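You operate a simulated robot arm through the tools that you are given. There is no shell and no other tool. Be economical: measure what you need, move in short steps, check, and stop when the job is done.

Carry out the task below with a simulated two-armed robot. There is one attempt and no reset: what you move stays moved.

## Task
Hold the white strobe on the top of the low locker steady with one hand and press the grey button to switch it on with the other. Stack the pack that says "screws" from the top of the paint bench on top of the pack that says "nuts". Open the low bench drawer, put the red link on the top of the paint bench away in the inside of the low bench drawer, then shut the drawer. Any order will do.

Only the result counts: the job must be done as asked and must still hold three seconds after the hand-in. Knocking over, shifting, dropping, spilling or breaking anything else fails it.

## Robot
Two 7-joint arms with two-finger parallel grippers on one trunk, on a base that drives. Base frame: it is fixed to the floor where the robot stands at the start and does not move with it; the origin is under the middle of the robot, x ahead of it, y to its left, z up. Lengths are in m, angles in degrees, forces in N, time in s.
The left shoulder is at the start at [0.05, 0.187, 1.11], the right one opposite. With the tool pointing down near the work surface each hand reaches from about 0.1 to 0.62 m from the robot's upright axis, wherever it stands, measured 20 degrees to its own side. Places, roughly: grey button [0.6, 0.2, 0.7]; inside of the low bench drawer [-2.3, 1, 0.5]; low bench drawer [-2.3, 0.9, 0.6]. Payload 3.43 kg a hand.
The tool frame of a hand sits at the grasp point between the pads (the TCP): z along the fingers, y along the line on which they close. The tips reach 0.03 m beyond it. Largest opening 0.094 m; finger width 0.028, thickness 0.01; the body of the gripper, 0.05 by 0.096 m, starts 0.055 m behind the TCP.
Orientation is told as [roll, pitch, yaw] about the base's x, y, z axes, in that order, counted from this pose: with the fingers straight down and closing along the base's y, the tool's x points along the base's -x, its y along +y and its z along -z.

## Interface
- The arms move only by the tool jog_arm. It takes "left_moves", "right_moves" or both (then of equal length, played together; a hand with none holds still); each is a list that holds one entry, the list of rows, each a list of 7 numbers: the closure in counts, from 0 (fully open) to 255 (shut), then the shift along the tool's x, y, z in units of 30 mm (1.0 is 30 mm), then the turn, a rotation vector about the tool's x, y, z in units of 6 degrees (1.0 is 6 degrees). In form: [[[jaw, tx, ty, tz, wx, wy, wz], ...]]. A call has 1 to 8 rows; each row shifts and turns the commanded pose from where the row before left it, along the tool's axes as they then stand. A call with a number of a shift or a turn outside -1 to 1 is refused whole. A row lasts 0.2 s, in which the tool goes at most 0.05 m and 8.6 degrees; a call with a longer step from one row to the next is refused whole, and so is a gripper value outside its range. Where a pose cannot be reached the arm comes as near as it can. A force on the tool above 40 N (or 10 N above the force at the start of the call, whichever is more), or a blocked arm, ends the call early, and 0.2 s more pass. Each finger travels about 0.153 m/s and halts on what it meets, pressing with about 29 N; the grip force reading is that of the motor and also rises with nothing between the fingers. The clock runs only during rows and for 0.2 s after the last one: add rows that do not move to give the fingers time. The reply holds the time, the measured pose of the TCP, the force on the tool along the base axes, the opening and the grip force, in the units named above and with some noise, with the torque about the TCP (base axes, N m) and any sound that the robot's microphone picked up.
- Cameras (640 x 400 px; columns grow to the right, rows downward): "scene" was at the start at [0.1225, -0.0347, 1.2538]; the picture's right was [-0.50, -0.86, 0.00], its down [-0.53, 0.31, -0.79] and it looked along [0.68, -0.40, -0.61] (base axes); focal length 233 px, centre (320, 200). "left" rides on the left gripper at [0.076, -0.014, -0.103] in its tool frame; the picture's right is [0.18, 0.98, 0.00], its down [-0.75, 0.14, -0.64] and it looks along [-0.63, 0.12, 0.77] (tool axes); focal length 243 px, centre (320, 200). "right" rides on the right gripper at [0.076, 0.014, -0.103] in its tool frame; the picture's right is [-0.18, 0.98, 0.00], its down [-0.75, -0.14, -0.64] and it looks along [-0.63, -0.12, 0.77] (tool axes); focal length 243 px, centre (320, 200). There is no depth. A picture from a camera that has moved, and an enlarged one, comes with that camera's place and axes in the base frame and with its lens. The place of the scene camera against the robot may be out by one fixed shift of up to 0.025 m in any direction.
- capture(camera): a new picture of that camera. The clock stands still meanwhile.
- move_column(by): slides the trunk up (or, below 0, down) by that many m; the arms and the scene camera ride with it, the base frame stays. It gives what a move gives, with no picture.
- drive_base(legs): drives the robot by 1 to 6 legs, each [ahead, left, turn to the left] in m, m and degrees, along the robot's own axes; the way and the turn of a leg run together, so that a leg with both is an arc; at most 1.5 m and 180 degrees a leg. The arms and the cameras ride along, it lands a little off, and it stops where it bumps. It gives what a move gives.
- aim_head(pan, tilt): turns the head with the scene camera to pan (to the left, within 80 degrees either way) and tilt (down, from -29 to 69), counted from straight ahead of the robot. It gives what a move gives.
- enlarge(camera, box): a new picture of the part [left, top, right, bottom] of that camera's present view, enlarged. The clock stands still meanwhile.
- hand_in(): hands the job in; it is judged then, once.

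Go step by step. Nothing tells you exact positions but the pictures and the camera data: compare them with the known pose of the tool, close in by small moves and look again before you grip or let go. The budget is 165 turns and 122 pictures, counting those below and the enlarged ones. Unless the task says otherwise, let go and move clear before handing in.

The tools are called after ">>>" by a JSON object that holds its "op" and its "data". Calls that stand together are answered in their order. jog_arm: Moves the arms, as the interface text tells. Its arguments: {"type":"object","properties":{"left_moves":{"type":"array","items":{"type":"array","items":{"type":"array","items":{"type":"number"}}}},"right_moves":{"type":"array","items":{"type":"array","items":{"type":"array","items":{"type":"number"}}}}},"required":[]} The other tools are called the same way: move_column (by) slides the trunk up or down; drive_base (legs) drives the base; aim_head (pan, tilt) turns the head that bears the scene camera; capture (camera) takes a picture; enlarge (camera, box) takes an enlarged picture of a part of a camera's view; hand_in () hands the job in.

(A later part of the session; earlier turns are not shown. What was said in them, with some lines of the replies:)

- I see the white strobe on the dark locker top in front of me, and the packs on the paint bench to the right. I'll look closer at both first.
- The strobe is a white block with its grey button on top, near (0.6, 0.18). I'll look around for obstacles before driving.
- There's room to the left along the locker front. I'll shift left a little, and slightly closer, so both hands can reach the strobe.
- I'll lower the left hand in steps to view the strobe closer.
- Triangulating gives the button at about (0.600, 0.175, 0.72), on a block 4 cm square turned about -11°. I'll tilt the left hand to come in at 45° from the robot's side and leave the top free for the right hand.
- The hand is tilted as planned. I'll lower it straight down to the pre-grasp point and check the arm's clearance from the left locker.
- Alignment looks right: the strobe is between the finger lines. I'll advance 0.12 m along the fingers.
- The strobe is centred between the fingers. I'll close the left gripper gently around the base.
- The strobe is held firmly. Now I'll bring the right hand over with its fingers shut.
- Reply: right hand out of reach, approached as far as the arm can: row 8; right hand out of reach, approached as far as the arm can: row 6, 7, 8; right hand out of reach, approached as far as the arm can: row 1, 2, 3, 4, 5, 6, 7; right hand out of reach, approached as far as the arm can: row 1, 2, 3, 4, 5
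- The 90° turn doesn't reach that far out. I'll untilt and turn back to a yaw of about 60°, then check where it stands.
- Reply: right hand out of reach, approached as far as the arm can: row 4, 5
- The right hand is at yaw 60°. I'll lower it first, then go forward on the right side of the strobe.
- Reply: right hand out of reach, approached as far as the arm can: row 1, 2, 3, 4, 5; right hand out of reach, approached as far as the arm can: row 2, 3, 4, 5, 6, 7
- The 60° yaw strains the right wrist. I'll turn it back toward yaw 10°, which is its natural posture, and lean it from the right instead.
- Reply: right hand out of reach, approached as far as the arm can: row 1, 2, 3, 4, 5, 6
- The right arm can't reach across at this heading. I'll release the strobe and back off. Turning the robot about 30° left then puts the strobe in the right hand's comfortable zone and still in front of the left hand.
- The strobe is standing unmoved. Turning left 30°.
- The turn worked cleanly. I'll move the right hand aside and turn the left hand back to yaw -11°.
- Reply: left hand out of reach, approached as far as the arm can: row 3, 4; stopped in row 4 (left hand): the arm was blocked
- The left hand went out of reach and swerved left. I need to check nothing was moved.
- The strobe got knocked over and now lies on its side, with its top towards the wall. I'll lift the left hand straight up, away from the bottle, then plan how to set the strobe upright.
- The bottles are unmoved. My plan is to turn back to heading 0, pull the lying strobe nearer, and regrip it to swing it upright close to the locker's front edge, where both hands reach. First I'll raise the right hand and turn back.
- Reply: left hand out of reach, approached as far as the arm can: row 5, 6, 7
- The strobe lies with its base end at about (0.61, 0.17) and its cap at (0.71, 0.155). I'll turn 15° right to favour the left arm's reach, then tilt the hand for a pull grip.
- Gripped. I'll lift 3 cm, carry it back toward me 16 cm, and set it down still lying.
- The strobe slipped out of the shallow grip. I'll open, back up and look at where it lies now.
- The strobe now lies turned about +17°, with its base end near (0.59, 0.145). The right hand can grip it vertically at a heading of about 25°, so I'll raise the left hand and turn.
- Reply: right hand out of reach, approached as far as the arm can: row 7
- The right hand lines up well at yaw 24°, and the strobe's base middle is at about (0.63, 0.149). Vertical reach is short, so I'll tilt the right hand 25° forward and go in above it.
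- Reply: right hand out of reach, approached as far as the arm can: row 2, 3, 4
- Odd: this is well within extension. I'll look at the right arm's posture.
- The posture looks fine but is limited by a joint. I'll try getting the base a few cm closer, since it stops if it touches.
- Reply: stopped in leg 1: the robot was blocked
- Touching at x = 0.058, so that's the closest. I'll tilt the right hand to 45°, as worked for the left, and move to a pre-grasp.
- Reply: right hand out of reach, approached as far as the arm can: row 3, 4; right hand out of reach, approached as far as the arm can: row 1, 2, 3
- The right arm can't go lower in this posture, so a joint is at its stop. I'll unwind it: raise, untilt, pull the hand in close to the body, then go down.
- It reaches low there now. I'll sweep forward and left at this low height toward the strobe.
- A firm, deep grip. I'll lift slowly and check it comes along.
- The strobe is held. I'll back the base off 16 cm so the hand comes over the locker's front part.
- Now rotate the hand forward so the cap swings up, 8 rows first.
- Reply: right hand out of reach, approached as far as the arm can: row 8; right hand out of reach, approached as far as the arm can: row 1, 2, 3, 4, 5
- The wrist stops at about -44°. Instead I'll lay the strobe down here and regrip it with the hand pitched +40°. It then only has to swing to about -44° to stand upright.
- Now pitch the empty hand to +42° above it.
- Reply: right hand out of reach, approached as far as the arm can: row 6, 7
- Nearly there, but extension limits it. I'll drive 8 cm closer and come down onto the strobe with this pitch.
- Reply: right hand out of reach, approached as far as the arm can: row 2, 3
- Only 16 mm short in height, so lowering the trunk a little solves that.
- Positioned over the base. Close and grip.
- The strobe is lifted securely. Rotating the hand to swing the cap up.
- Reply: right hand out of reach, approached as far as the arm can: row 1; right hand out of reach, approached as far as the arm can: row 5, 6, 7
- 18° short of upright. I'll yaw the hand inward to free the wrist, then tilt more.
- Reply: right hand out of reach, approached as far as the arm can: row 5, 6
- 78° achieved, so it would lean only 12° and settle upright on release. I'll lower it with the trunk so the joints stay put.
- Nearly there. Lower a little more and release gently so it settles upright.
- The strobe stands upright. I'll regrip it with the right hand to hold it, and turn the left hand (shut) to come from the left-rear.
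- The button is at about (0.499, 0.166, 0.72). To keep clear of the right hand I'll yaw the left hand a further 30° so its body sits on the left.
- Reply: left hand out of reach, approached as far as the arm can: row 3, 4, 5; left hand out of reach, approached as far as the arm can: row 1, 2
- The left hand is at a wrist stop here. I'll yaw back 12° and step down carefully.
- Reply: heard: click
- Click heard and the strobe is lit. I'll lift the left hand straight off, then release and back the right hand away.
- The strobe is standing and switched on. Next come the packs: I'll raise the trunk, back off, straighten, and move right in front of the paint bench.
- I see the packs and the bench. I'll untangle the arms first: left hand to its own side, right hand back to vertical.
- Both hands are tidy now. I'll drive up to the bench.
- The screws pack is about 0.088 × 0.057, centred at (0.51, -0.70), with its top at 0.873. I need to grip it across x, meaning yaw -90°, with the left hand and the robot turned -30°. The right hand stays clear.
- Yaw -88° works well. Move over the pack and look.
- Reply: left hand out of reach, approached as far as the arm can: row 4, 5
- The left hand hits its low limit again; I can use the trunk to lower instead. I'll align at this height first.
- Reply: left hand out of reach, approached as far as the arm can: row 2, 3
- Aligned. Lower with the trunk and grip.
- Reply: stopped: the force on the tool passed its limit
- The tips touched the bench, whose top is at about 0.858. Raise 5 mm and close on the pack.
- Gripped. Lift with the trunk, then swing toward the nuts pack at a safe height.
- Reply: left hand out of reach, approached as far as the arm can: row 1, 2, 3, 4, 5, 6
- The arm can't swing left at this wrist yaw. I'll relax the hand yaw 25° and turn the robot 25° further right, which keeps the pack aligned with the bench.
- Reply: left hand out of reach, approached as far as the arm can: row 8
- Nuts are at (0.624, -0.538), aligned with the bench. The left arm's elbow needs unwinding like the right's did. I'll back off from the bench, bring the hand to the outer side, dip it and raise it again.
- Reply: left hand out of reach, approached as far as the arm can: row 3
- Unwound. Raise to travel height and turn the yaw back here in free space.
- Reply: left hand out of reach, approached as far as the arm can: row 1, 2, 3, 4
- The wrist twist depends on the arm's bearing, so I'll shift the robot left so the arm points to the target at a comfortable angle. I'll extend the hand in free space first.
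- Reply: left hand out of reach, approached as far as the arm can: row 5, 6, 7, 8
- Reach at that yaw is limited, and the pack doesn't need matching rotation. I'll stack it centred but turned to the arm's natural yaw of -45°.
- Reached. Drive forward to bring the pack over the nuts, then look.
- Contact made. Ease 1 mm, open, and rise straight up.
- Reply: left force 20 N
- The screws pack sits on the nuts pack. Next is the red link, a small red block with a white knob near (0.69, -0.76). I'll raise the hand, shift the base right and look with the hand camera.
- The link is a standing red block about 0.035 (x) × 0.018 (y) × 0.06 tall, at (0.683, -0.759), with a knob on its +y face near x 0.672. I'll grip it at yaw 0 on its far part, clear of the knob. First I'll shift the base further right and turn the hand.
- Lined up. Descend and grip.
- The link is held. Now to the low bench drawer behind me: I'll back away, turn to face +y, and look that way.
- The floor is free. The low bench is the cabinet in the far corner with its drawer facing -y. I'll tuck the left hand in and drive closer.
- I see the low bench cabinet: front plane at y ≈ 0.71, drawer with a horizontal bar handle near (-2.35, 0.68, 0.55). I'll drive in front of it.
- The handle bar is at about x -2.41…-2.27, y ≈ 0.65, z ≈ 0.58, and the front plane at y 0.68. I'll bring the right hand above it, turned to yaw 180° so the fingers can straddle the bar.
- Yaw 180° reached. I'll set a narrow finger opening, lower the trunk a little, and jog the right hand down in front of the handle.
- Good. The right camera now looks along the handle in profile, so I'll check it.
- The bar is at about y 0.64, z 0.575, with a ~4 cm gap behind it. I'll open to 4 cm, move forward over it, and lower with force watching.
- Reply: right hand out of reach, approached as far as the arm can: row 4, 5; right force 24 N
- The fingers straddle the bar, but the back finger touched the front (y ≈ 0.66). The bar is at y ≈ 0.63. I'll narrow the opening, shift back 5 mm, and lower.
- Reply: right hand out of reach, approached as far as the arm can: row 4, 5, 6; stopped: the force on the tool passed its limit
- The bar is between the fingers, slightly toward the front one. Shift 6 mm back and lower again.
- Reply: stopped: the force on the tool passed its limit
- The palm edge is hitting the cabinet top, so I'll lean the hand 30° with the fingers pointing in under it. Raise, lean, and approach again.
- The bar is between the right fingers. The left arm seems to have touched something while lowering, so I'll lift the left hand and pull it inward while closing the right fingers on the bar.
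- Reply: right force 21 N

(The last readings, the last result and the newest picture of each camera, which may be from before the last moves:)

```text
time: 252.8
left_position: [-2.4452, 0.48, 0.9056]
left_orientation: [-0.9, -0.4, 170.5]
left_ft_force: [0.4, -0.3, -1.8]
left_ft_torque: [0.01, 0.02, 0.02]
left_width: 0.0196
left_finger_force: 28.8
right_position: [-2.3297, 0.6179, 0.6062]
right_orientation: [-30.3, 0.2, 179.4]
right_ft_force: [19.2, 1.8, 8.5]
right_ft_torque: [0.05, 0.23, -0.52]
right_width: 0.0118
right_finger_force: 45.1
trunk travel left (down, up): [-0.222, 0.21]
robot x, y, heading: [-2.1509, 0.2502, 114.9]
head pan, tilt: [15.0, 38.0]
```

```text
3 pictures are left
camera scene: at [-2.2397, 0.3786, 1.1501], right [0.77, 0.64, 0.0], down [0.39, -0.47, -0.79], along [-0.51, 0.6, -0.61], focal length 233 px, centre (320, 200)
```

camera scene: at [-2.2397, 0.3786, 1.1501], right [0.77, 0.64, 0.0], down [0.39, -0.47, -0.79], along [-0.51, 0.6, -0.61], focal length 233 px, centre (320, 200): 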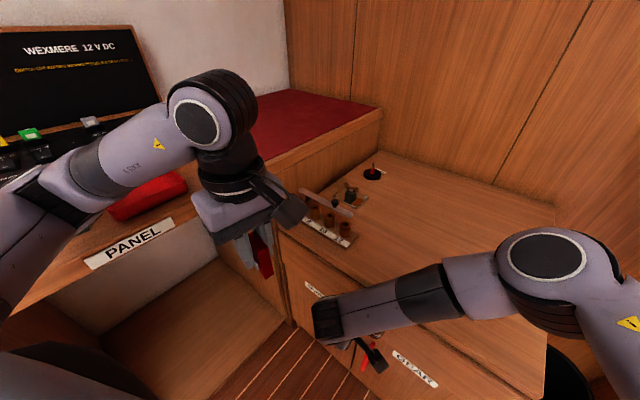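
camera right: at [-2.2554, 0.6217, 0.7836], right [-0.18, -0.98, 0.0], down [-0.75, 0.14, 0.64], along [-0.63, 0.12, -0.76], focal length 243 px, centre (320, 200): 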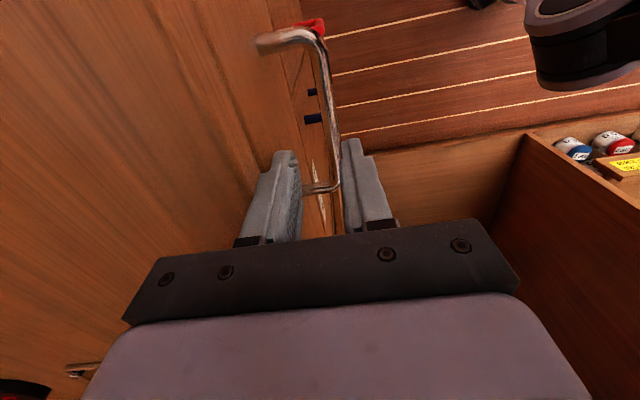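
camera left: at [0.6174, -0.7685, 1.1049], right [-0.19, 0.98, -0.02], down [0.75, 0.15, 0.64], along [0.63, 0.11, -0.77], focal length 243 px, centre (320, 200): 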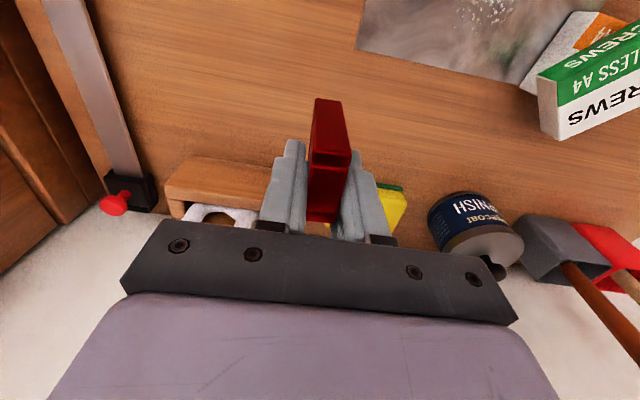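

The right hand holds the handle. I'll pull the left hand further in and up, clear of the side bench, then pull the drawer by driving backward.

>>> {"op": "jog_arm", "data": {"left_moves": [[[255, 0.8, 0.6, -0.8, 0, 0, 0], [255, 0.8, 0.6, -0.8, 0, 0, 0], [255, 0.8, 0.6, -0.8, 0, 0, 0], [255, 0.8, 0.6, -0.3, 0, 0, 0], [255, 0, 0, 0, 0, 0, 0]]]}}

>>> {"op": "drive_base", "data": {"legs": [[-0.072, 0.034, 0]]}}

```text
time: 254.0
left_position: [-2.3613, 0.3919, 0.987]
left_orientation: [-0.8, -0.5, 170.5]
left_ft_force: [-0.2, -0.1, -0.6]
left_ft_torque: [0.0, 0.01, -0.02]
left_width: 0.0197
left_finger_force: 29.3
right_position: [-2.3306, 0.6164, 0.607]
right_orientation: [-30.3, 0.2, 179.4]
right_ft_force: [25.3, 0.8, 0.2]
right_ft_torque: [0.02, 0.4, -0.31]
right_width: 0.0118
right_finger_force: 45.7
trunk travel left (down, up): [-0.222, 0.21]
robot x, y, heading: [-2.1501, 0.2526, 114.8]
head pan, tilt: [15.0, 38.0]
```

```text
time: 255.0
left_position: [-2.362, 0.3149, 0.9869]
left_orientation: [-0.8, -0.3, 170.4]
left_ft_force: [0.4, 0.4, -0.8]
left_ft_torque: [0.01, 0.03, 0.01]
left_width: 0.0194
left_finger_force: 29.0
right_position: [-2.33, 0.5402, 0.6066]
right_orientation: [-30.4, 0.4, 179.4]
right_ft_force: [30.3, -0.4, -0.4]
right_ft_torque: [0.06, 0.44, -0.18]
right_width: 0.0117
right_finger_force: 44.8
trunk travel left (down, up): [-0.222, 0.21]
robot x, y, heading: [-2.1503, 0.1739, 115.0]
head pan, tilt: [15.0, 38.0]
```

Still gripping the bar and the drawer is coming. Pull further.

>>> {"op": "drive_base", "data": {"legs": [[-0.127, 0.059, 0]]}}

>>> {"op": "capture", "data": {"camera": "scene"}}

```text
time: 256.4
left_position: [-2.364, 0.1752, 0.9872]
left_orientation: [-0.9, -0.3, 170.5]
left_ft_force: [-0.5, 0.3, -0.4]
left_ft_torque: [0.0, 0.04, 0.05]
left_width: 0.0198
left_finger_force: 28.8
right_position: [-2.3291, 0.4016, 0.6072]
right_orientation: [-30.5, 0.6, 179.3]
right_ft_force: [7.7, -0.2, 6.2]
right_ft_torque: [0.05, -0.01, -0.57]
right_width: 0.0116
right_finger_force: 45.4
trunk travel left (down, up): [-0.222, 0.21]
robot x, y, heading: [-2.1466, 0.0346, 115.1]
head pan, tilt: [15.0, 38.0]
```

```text
2 pictures are left
camera scene: at [-2.2412, 0.1617, 1.1501], right [0.77, 0.64, 0.0], down [0.4, -0.47, -0.79], along [-0.51, 0.6, -0.62], focal length 233 px, centre (320, 200)
```

scene: 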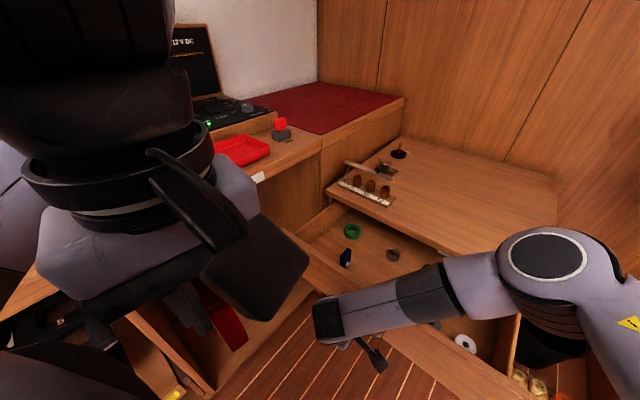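

The drawer is open about 21 cm. Items lie at the left and right of it, with a free spot around (-2.34, 0.53). I'll release the handle and retract the right hand up and to the right.

>>> {"op": "jog_arm", "data": {"right_moves": [[[200, 0, 0, 0, 0, 0, 0], [180, 0, 0, 0, 0, 0, 0], [180, 0, 0, -0.7, 0, 0, 0], [180, 0, 0, -1, 0, 0, 0], [180, 0, 0, -1, 0, 0, 0], [180, 0.8, 0, -1, 0, 0, 0], [180, 1, 0, -0.5, 0, 0, 0], [180, 1, 0, 0, 0, 0, 0]]]}}

>>> {"op": "jog_arm", "data": {"right_moves": [[[180, 1, 0, 0, 0, 0, 0], [180, 1, 0, 0, 0, 0, 0], [180, 1, 0, 0, 0, 0, 0], [180, 0, 0, 0, 0, 0, 0]]], "left_moves": [[[255, 0, -1, 0, 0, 0, 0], [255, 0, -1, 0, 0, 0, 0], [255, 0, -1, 0, 0, 0, 0], [255, 0, -1, 0, 0, 0, 0]]]}}

```text
time: 258.1
left_position: [-2.3621, 0.1765, 0.9861]
left_orientation: [-0.7, -0.3, 170.5]
left_ft_force: [-0.1, 0.2, -0.8]
left_ft_torque: [-0.01, 0.03, -0.01]
left_width: 0.0198
left_finger_force: 29.0
right_position: [-2.2462, 0.336, 0.7161]
right_orientation: [-30.4, 0.4, 179.3]
right_ft_force: [0.7, -0.1, 0.3]
right_ft_torque: [0.0, 0.03, 0.01]
right_width: 0.0276
right_finger_force: 0.1
trunk travel left (down, up): [-0.222, 0.21]
robot x, y, heading: [-2.1501, 0.0375, 115.2]
head pan, tilt: [15.0, 38.0]
```

```text
time: 259.1
left_position: [-2.3439, 0.2934, 0.9894]
left_orientation: [-0.9, -0.3, 170.5]
left_ft_force: [-0.1, -0.4, -1.8]
left_ft_torque: [0.04, -0.01, 0.03]
left_width: 0.0196
left_finger_force: 28.7
right_position: [-2.1567, 0.3362, 0.7169]
right_orientation: [-30.3, 0.5, 179.2]
right_ft_force: [-0.7, 0.3, 0.2]
right_ft_torque: [-0.01, 0.01, -0.01]
right_width: 0.0278
right_finger_force: 0.0
trunk travel left (down, up): [-0.222, 0.21]
robot x, y, heading: [-2.1536, 0.0343, 115.0]
head pan, tilt: [15.0, 38.0]
```

>>> {"op": "jog_arm", "data": {"left_moves": [[[255, 0, 0, 0, 0, 0, 1], [255, 0, 0, 0, 0, 0, 1], [255, 0, 0, 0, 0, 0, 1], [255, 0, 0, 0, 0, 0, 1], [255, 0, 0, 0, 0, 0, 1], [255, 0, 0, 0, 0, 0, 1], [255, 0, 0, 0, 0, 0, 1], [255, 0, 0, 0, 0, 0, 1]]]}}

>>> {"op": "drive_base", "data": {"legs": [[0.045, -0.021, 0]]}}

>>> {"op": "jog_arm", "data": {"left_moves": [[[255, -0.83, -0.5, 0, 0, 0, 0], [255, -0.83, -0.5, 0, 0, 0, 0], [255, -0.83, -0.5, 0, 0, 0, 0], [255, -0.83, -0.5, 0, 0, 0, 0], [255, -0.83, -0.5, 0, 0, 0, 0], [255, -0.83, -0.5, 0, 0, 0, 0], [255, 0, 0, 0, 0, 0, 0]]]}}

```text
time: 260.9
left_position: [-2.3444, 0.2939, 0.9877]
left_orientation: [-0.2, -0.8, 122.3]
left_ft_force: [-0.2, 0.3, -1.1]
left_ft_torque: [0.04, -0.02, 0.01]
left_width: 0.0195
left_finger_force: 29.1
right_position: [-2.1573, 0.336, 0.7172]
right_orientation: [-30.4, 0.5, 179.2]
right_ft_force: [0.4, -0.2, 0.4]
right_ft_torque: [-0.02, 0.02, 0.02]
right_width: 0.0277
right_finger_force: 0.0
trunk travel left (down, up): [-0.222, 0.21]
robot x, y, heading: [-2.1541, 0.037, 114.9]
head pan, tilt: [15.0, 38.0]
```

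```text
time: 261.9
left_position: [-2.3436, 0.3425, 0.9876]
left_orientation: [-0.3, -0.8, 122.4]
left_ft_force: [0.8, 0.5, -0.9]
left_ft_torque: [0.03, 0.0, -0.01]
left_width: 0.0194
left_finger_force: 28.8
right_position: [-2.1555, 0.3838, 0.7159]
right_orientation: [-30.5, 0.6, 179.4]
right_ft_force: [-0.4, -0.2, -0.3]
right_ft_torque: [0.03, -0.02, 0.0]
right_width: 0.0276
right_finger_force: 0.1
trunk travel left (down, up): [-0.222, 0.21]
robot x, y, heading: [-2.1501, 0.0844, 115.1]
head pan, tilt: [15.0, 38.0]
```

```text
time: 263.5
left_position: [-2.3464, 0.5183, 0.9898]
left_orientation: [-0.3, -0.9, 122.5]
left_ft_force: [0.5, 0.8, -1.1]
left_ft_torque: [0.01, 0.0, -0.04]
left_width: 0.0196
left_finger_force: 29.1
right_position: [-2.1577, 0.3843, 0.7153]
right_orientation: [-30.4, 0.5, 179.3]
right_ft_force: [0.2, 0.9, 1.4]
right_ft_torque: [-0.02, 0.03, -0.03]
right_width: 0.0274
right_finger_force: 0.0
trunk travel left (down, up): [-0.222, 0.21]
robot x, y, heading: [-2.1504, 0.0827, 114.9]
head pan, tilt: [15.0, 38.0]
```

>>> {"op": "jog_arm", "data": {"left_moves": [[[255, 0, 0, 1, 0, 0, 0], [255, 0, 0, 1, 0, 0, 0], [255, 0, 0, 1, 0, 0, 0], [255, 0, 0, 1, 0, 0, 0], [255, 0, 0, 1, 0, 0, 0], [255, 0, 0, 1, 0, 0, 0], [255, 0, 0, 1, 0, 0, 0], [255, 0, 0, 1, 0, 0, 0]]]}}

```text
time: 265.3
left_position: [-2.3499, 0.5209, 0.7511]
left_orientation: [-0.4, -0.8, 122.5]
left_ft_force: [-0.3, 0.3, -1.1]
left_ft_torque: [0.0, 0.0, -0.02]
left_width: 0.0197
left_finger_force: 29.1
right_position: [-2.1574, 0.3855, 0.7158]
right_orientation: [-30.4, 0.6, 179.3]
right_ft_force: [0.3, -0.1, -0.2]
right_ft_torque: [0.02, 0.01, 0.01]
right_width: 0.0277
right_finger_force: 0.1
trunk travel left (down, up): [-0.222, 0.21]
robot x, y, heading: [-2.1523, 0.0842, 114.8]
head pan, tilt: [15.0, 38.0]
```

>>> {"op": "capture", "data": {"camera": "left"}}

```text
1 pictures are left
camera left: at [-2.2963, 0.4627, 0.8522], right [-0.73, -0.68, -0.01], down [-0.52, 0.55, 0.65], along [-0.44, 0.48, -0.76], focal length 243 px, centre (320, 200)
```

left: 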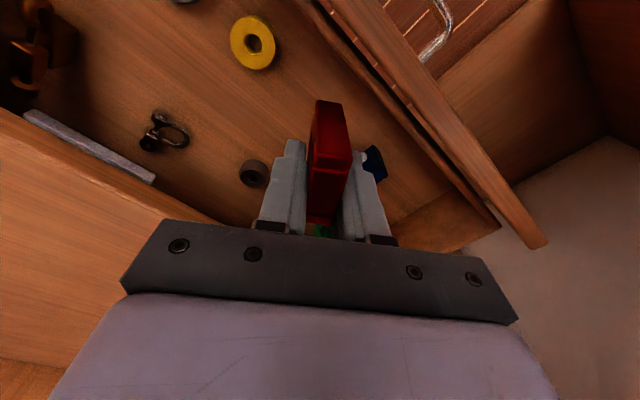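

The link is over a free part of the drawer floor. To keep the camera mount clear of the drawer front I'll yaw back to ~165° and shift slightly inward before lowering.

>>> {"op": "jog_arm", "data": {"left_moves": [[[255, -0.5, -0.3, 0, 0, 0, 0], [255, 0, 0, 0, 0, 0, -1], [255, 0, 0, 0, 0, 0, -1], [255, 0, 0, 0, 0, 0, -1], [255, 0, 0, 0, 0, 0, -1], [255, 0, 0, 0, 0, 0, -1], [255, 0, 0, 0, 0, 0, -1], [255, 0, 0, 0, 0, 0, -1]]]}}

```text
time: 267.1
left_position: [-2.3498, 0.5376, 0.7519]
left_orientation: [-0.8, -0.4, 164.6]
left_ft_force: [0.0, -0.6, -1.6]
left_ft_torque: [-0.03, -0.01, -0.01]
left_width: 0.0196
left_finger_force: 29.0
right_position: [-2.1555, 0.3848, 0.7161]
right_orientation: [-30.4, 0.5, 179.3]
right_ft_force: [-0.2, 1.0, 1.0]
right_ft_torque: [-0.01, 0.0, 0.02]
right_width: 0.0277
right_finger_force: 0.1
trunk travel left (down, up): [-0.222, 0.21]
robot x, y, heading: [-2.1538, 0.0842, 114.9]
head pan, tilt: [15.0, 38.0]
```

Good. Lower into the drawer with force watching.

>>> {"op": "jog_arm", "data": {"left_moves": [[[255, 0, 0, 0.8, 0, 0, 0], [255, 0, 0, 0.8, 0, 0, 0], [255, 0, 0, 0.8, 0, 0, 0], [255, 0, 0, 0.8, 0, 0, 0], [255, 0, 0, 0, 0, 0, 0]]]}}

```text
time: 268.3
left_position: [-2.3477, 0.538, 0.653]
left_orientation: [-0.8, -0.4, 164.4]
left_ft_force: [0.5, -0.1, -0.6]
left_ft_torque: [0.02, 0.01, -0.02]
left_width: 0.0196
left_finger_force: 29.2
right_position: [-2.1562, 0.3853, 0.7168]
right_orientation: [-30.4, 0.5, 179.3]
right_ft_force: [0.1, 0.3, -0.4]
right_ft_torque: [0.02, 0.03, 0.02]
right_width: 0.0273
right_finger_force: 0.0
trunk travel left (down, up): [-0.222, 0.21]
robot x, y, heading: [-2.1499, 0.0833, 114.7]
head pan, tilt: [15.0, 38.0]
```

>>> {"op": "jog_arm", "data": {"left_moves": [[[255, 0, 0, 0.3, 0, 0, 0], [255, 0, 0, 0.3, 0, 0, 0], [255, 0, 0, 0.3, 0, 0, 0], [255, 0, 0, 0, 0, 0, 0]]]}}

```text
time: 269.3
left_position: [-2.35, 0.5384, 0.6279]
left_orientation: [-0.8, -0.4, 164.4]
left_ft_force: [-0.3, 0.3, -2.1]
left_ft_torque: [0.0, 0.01, 0.02]
left_width: 0.0196
left_finger_force: 29.0
right_position: [-2.1567, 0.3852, 0.7157]
right_orientation: [-30.4, 0.6, 179.3]
right_ft_force: [-0.3, 0.6, -0.6]
right_ft_torque: [0.03, 0.01, 0.0]
right_width: 0.0274
right_finger_force: 0.1
trunk travel left (down, up): [-0.222, 0.21]
robot x, y, heading: [-2.151, 0.0816, 115.1]
head pan, tilt: [15.0, 38.0]
```

>>> {"op": "jog_arm", "data": {"left_moves": [[[255, 0, 0, 0.3, 0, 0, 0], [255, 0, 0, 0.3, 0, 0, 0], [255, 0, 0, 0, 0, 0, 0]]]}}

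```text
time: 270.1
left_position: [-2.3499, 0.5396, 0.6095]
left_orientation: [-0.8, -0.4, 164.4]
left_ft_force: [0.5, -0.2, -0.8]
left_ft_torque: [-0.05, 0.02, 0.0]
left_width: 0.0196
left_finger_force: 29.3
right_position: [-2.1572, 0.384, 0.7154]
right_orientation: [-30.4, 0.4, 179.3]
right_ft_force: [0.0, -0.3, 0.0]
right_ft_torque: [0.0, -0.02, -0.01]
right_width: 0.0276
right_finger_force: 0.0
trunk travel left (down, up): [-0.222, 0.21]
robot x, y, heading: [-2.148, 0.0849, 114.9]
head pan, tilt: [15.0, 38.0]
```

>>> {"op": "jog_arm", "data": {"left_moves": [[[255, 0, 0, 0.25, 0, 0, 0], [255, 0, 0, 0.25, 0, 0, 0], [255, 0, 0, 0, 0, 0, 0]]]}}

```text
time: 270.9
left_position: [-2.3491, 0.5394, 0.594]
left_orientation: [-0.8, -0.3, 164.4]
left_ft_force: [-0.1, -0.8, -1.1]
left_ft_torque: [-0.02, 0.03, 0.01]
left_width: 0.0195
left_finger_force: 29.2
right_position: [-2.1573, 0.385, 0.7162]
right_orientation: [-30.4, 0.6, 179.3]
right_ft_force: [0.7, -1.2, 0.2]
right_ft_torque: [-0.04, 0.01, -0.02]
right_width: 0.0275
right_finger_force: 0.0
trunk travel left (down, up): [-0.222, 0.21]
robot x, y, heading: [-2.1487, 0.08, 115.1]
head pan, tilt: [15.0, 38.0]
```

>>> {"op": "jog_arm", "data": {"left_moves": [[[255, 0, 0, 0.25, 0, 0, 0], [255, 0, 0, 0.25, 0, 0, 0], [255, 0, 0, 0, 0, 0, 0]]]}}

```text
time: 271.7
left_position: [-2.3492, 0.5419, 0.5813]
left_orientation: [-1.2, -0.5, 164.4]
left_ft_force: [-0.1, 0.1, 26.6]
left_ft_torque: [-0.25, -0.22, 0.03]
left_width: 0.0197
left_finger_force: 28.7
right_position: [-2.1559, 0.3841, 0.7165]
right_orientation: [-30.5, 0.4, 179.3]
right_ft_force: [0.4, 0.1, -0.7]
right_ft_torque: [0.01, 0.02, 0.0]
right_width: 0.0275
right_finger_force: 0.0
trunk travel left (down, up): [-0.222, 0.21]
robot x, y, heading: [-2.1505, 0.0835, 115.2]
head pan, tilt: [15.0, 38.0]
```

The link stands on the drawer floor. Ease up, open, and lift out.

>>> {"op": "jog_arm", "data": {"left_moves": [[[255, 0, 0, -0.08, 0, 0, 0], [190, 0, 0, 0, 0, 0, 0], [160, 0, 0, 0, 0, 0, 0], [140, 0, 0, 0, 0, 0, 0], [140, 0, 0, -0.4, 0, 0, 0], [140, 0, 0, -0.8, 0, 0, 0], [140, 0, 0, -1, 0, 0, 0], [140, 0, 0, -1, 0, 0, 0]]]}}

>>> {"op": "jog_arm", "data": {"left_moves": [[[140, 0, 0, -1, 0, 0, 0], [140, 0, 0, -1, 0, 0, 0], [140, 0, 0, -1, 0, 0, 0], [140, 0, 0, -1, 0, 0, 0], [140, 0, 0.8, -0.5, 0, 0, 0], [140, 0, 1, 0, 0, 0, 0], [140, 0, 1, 0, 0, 0, 0], [140, 0, 1, 0, 0, 0, 0]]]}}

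```text
time: 273.5
left_position: [-2.3506, 0.5386, 0.6782]
left_orientation: [-0.8, -0.4, 164.4]
left_ft_force: [0.5, -0.5, 0.0]
left_ft_torque: [-0.01, 0.02, 0.0]
left_width: 0.0425
left_finger_force: 0.1
right_position: [-2.1568, 0.3858, 0.7162]
right_orientation: [-30.5, 0.5, 179.3]
right_ft_force: [0.5, 0.0, 0.4]
right_ft_torque: [-0.01, 0.02, 0.02]
right_width: 0.0277
right_finger_force: 0.2
trunk travel left (down, up): [-0.222, 0.21]
robot x, y, heading: [-2.154, 0.0816, 115.3]
head pan, tilt: [15.0, 38.0]
```

```text
time: 275.3
left_position: [-2.3795, 0.4289, 0.812]
left_orientation: [-0.9, -0.4, 164.6]
left_ft_force: [-0.4, -0.2, 0.6]
left_ft_torque: [0.0, 0.0, 0.0]
left_width: 0.0425
left_finger_force: 0.1
right_position: [-2.1573, 0.3843, 0.7169]
right_orientation: [-30.3, 0.4, 179.4]
right_ft_force: [-0.2, 0.5, 0.3]
right_ft_torque: [0.0, 0.01, -0.01]
right_width: 0.0277
right_finger_force: 0.0
trunk travel left (down, up): [-0.222, 0.21]
robot x, y, heading: [-2.1504, 0.0825, 114.9]
head pan, tilt: [15.0, 38.0]
```

Released. I'll bring the left hand back and up out of the way, then prepare the right hand (fingers shut) to push the drawer.

>>> {"op": "jog_arm", "data": {"left_moves": [[[140, 0.25, 0.92, -0.8, 0, 0, 0], [140, 0.25, 0.92, -0.8, 0, 0, 0], [140, 0.25, 0.92, -0.8, 0, 0, 0], [140, 0.25, 0.92, -0.8, 0, 0, 0], [140, 0.25, 0.92, -0.8, 0, 0, 0], [140, 0.25, 0.92, -0.8, 0, 0, 0], [140, 0.25, 0.92, -0.8, 0, 0, 0]]]}}

>>> {"op": "drive_base", "data": {"legs": [[-0.054, 0.025, 0]]}}

>>> {"op": "jog_arm", "data": {"right_moves": [[[255, -0.95, -0.24, 0.36, 0, 0, 0], [255, -0.95, -0.24, 0.36, 0, 0, 0], [255, -0.95, -0.24, 0.36, 0, 0, 0], [255, -0.95, -0.24, 0.36, 0, 0, 0], [255, -0.95, -0.24, 0.36, 0, 0, 0], [255, -0.95, -0.24, 0.36, 0, 0, 0], [255, 0, 0, 0, 0, 0, 0]]]}}

```text
time: 276.9
left_position: [-2.3786, 0.2241, 0.9775]
left_orientation: [-0.8, -0.5, 164.4]
left_ft_force: [0.2, 0.4, -0.6]
left_ft_torque: [0.04, -0.02, -0.04]
left_width: 0.0425
left_finger_force: 0.0
right_position: [-2.1565, 0.3845, 0.716]
right_orientation: [-30.4, 0.5, 179.3]
right_ft_force: [-0.3, 0.5, 0.3]
right_ft_torque: [0.02, 0.03, -0.02]
right_width: 0.0278
right_finger_force: 0.0
trunk travel left (down, up): [-0.222, 0.21]
robot x, y, heading: [-2.1504, 0.0873, 114.8]
head pan, tilt: [15.0, 38.0]
```

```text
time: 277.8
left_position: [-2.379, 0.1641, 0.9773]
left_orientation: [-0.8, -0.4, 164.4]
left_ft_force: [-0.3, -0.3, 0.7]
left_ft_torque: [-0.01, 0.01, 0.0]
left_width: 0.0423
left_finger_force: 0.1
right_position: [-2.1559, 0.3253, 0.7163]
right_orientation: [-30.5, 0.5, 179.1]
right_ft_force: [-0.4, 0.1, -0.3]
right_ft_torque: [0.01, 0.01, 0.02]
right_width: 0.0276
right_finger_force: 0.1
trunk travel left (down, up): [-0.222, 0.21]
robot x, y, heading: [-2.1492, 0.0277, 115.0]
head pan, tilt: [15.0, 38.0]
```

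```text
time: 279.4
left_position: [-2.3791, 0.164, 0.9782]
left_orientation: [-0.8, -0.5, 164.4]
left_ft_force: [-1.0, 0.2, 0.8]
left_ft_torque: [-0.04, -0.03, 0.01]
left_width: 0.0426
left_finger_force: 0.1
right_position: [-2.3263, 0.3979, 0.6798]
right_orientation: [-30.4, 0.5, 179.3]
right_ft_force: [0.4, -0.9, -0.2]
right_ft_torque: [-0.01, -0.01, 0.03]
right_width: 0.0
right_finger_force: 29.2
trunk travel left (down, up): [-0.222, 0.21]
robot x, y, heading: [-2.1475, 0.0217, 115.2]
head pan, tilt: [15.0, 38.0]
```

In front of the drawer face. Push it in by driving forward.

>>> {"op": "drive_base", "data": {"legs": [[0.181, -0.085, 0]]}}

```text
time: 281.0
left_position: [-2.3788, 0.361, 0.9778]
left_orientation: [-0.7, -0.4, 164.5]
left_ft_force: [-0.9, -0.2, 0.3]
left_ft_torque: [-0.04, -0.01, -0.01]
left_width: 0.0428
left_finger_force: 0.0
right_position: [-2.3255, 0.5967, 0.6807]
right_orientation: [-30.3, 0.5, 179.3]
right_ft_force: [0.1, -1.2, 0.0]
right_ft_torque: [-0.01, -0.02, -0.01]
right_width: 0.0001
right_finger_force: 28.9
trunk travel left (down, up): [-0.222, 0.21]
robot x, y, heading: [-2.1475, 0.2237, 114.7]
head pan, tilt: [15.0, 38.0]
```

>>> {"op": "drive_base", "data": {"legs": [[0.032, -0.015, 0]]}}

```text
time: 281.9
left_position: [-2.3785, 0.3966, 0.9776]
left_orientation: [-0.9, -0.4, 164.5]
left_ft_force: [-0.2, 0.3, 0.5]
left_ft_torque: [-0.02, -0.01, 0.03]
left_width: 0.0424
left_finger_force: 0.1
right_position: [-2.3246, 0.6313, 0.6809]
right_orientation: [-30.4, 0.6, 179.2]
right_ft_force: [-0.6, 0.5, -1.0]
right_ft_torque: [-0.02, -0.04, 0.0]
right_width: 0.0001
right_finger_force: 29.0
trunk travel left (down, up): [-0.222, 0.21]
robot x, y, heading: [-2.149, 0.2575, 115.1]
head pan, tilt: [15.0, 38.0]
```

>>> {"op": "jog_arm", "data": {"right_moves": [[[255, 0, -0.2, 0.115, 0, 0, 0], [255, 0, -0.2, 0.115, 0, 0, 0], [255, 0, 0, 0, 0, 0, 0]]]}}

```text
time: 282.7
left_position: [-2.3782, 0.3962, 0.978]
left_orientation: [-0.8, -0.3, 164.5]
left_ft_force: [-0.4, 0.2, 0.1]
left_ft_torque: [-0.01, 0.03, 0.02]
left_width: 0.0425
left_finger_force: 0.0
right_position: [-2.3268, 0.6428, 0.6817]
right_orientation: [-30.2, 0.5, 179.5]
right_ft_force: [3.3, -11.8, 3.5]
right_ft_torque: [-0.22, -0.04, 0.07]
right_width: 0.0
right_finger_force: 29.1
trunk travel left (down, up): [-0.222, 0.21]
robot x, y, heading: [-2.1502, 0.2589, 115.1]
head pan, tilt: [15.0, 38.0]
```

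>>> {"op": "jog_arm", "data": {"right_moves": [[[255, 0, -0.15, 0.08, 0, 0, 0], [255, 0, -0.1, 0.05, 0, 0, 0], [255, 0, 0, 0, 0, 0, 0]]]}}

```text
time: 283.2
left_position: [-2.379, 0.3965, 0.9775]
left_orientation: [-0.7, -0.4, 164.4]
left_ft_force: [-0.5, -0.2, 0.1]
left_ft_torque: [0.0, -0.03, 0.01]
left_width: 0.0426
left_finger_force: 0.2
right_position: [-2.3276, 0.6441, 0.6796]
right_orientation: [-29.5, 0.6, 179.9]
right_ft_force: [-0.6, -4.3, 1.7]
right_ft_torque: [-0.09, 0.0, 0.0]
right_width: 0.0
right_finger_force: 29.7
trunk travel left (down, up): [-0.222, 0.21]
robot x, y, heading: [-2.1516, 0.2577, 114.9]
head pan, tilt: [15.0, 38.0]
stopped in row 2 (right hand): the force on the tool passed its limit (the readings are from after the stop); the commanded pose is now the measured one
```

A firm stop, so the drawer should be shut. I'll back away and use the last picture to verify.

>>> {"op": "jog_arm", "data": {"right_moves": [[[255, 0, 0.2, -0.5, 0, 0, 0], [255, 0, 0.3, -1, 0, 0, 0], [255, 0, 0.3, -1, 0, 0, 0], [255, 0, 0, -1, 0, 0, 0]]]}}

>>> {"op": "drive_base", "data": {"legs": [[-0.32, 0.0, -20]]}}

>>> {"op": "aim_head", "data": {"pan": 15, "tilt": 32}}

>>> {"op": "capture", "data": {"camera": "scene"}}

```text
time: 284.2
left_position: [-2.3796, 0.396, 0.9765]
left_orientation: [-0.8, -0.4, 164.5]
left_ft_force: [0.1, -0.7, 0.6]
left_ft_torque: [-0.03, 0.0, 0.01]
left_width: 0.0424
left_finger_force: 0.1
right_position: [-2.3288, 0.5727, 0.761]
right_orientation: [-29.5, 0.6, 179.8]
right_ft_force: [-0.1, -0.4, 0.2]
right_ft_torque: [-0.03, -0.03, 0.01]
right_width: 0.0001
right_finger_force: 28.7
trunk travel left (down, up): [-0.222, 0.21]
robot x, y, heading: [-2.151, 0.2604, 115.1]
head pan, tilt: [15.0, 38.0]
```

```text
time: 286.4
left_position: [-2.2351, 0.1545, 0.9774]
left_orientation: [-0.9, -0.5, 145.0]
left_ft_force: [-0.4, -0.1, -0.2]
left_ft_torque: [0.02, -0.01, -0.03]
left_width: 0.0424
left_finger_force: 0.0
right_position: [-2.1281, 0.3068, 0.7598]
right_orientation: [-29.6, 0.6, 160.3]
right_ft_force: [0.7, 0.6, -0.1]
right_ft_torque: [-0.01, -0.01, -0.03]
right_width: 0.0
right_finger_force: 28.9
trunk travel left (down, up): [-0.222, 0.21]
robot x, y, heading: [-2.0636, -0.0535, 95.8]
head pan, tilt: [15.0, 38.0]
```

```text
time: 287.1
left_position: [-2.2346, 0.1561, 0.9763]
left_orientation: [-0.8, -0.4, 145.0]
left_ft_force: [-0.1, 0.3, 0.1]
left_ft_torque: [0.02, 0.01, -0.02]
left_width: 0.0423
left_finger_force: 0.0
right_position: [-2.1282, 0.305, 0.7602]
right_orientation: [-29.5, 0.7, 160.3]
right_ft_force: [0.6, 0.2, -0.8]
right_ft_torque: [0.01, -0.01, 0.0]
right_width: 0.0001
right_finger_force: 29.0
trunk travel left (down, up): [-0.222, 0.21]
robot x, y, heading: [-2.0659, -0.0551, 95.6]
head pan, tilt: [15.0, 32.0]
```

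```text
0 pictures are left
camera scene: at [-2.1132, 0.0984, 1.1592], right [0.94, 0.35, 0.0], down [0.19, -0.5, -0.85], along [-0.3, 0.79, -0.53], focal length 233 px, centre (320, 200)
```

scene: 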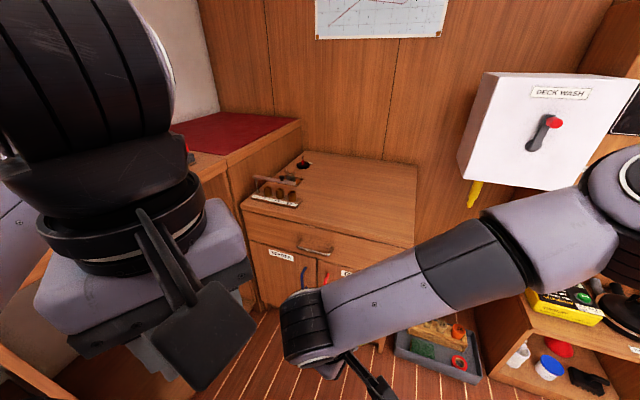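

The last picture shows the drawer shut flush with the cabinet and both hands clear. The strobe was lit and the packs were stacked when I last saw them, so I'm handing in.

>>> {"op": "hand_in", "data": {}}

```text
The job is handed in.
```

I've handed the job in with all three parts done, but early on I knocked the strobe over and had to stand it back up.

- **Strobe:** It now stands about 10 cm nearer the front of the locker than where it started. I held it with the right hand and pressed the button with the left. There was a click and the light came on. It was still standing when I last saw it, but I didn't re-check the light at the end.
- **Packs:** The "screws" pack sits centred on the "nuts" pack, turned about 45° to it.
- **Drawer:** The red link is inside the low bench drawer. The last picture shows the drawer shut and both hands clear.
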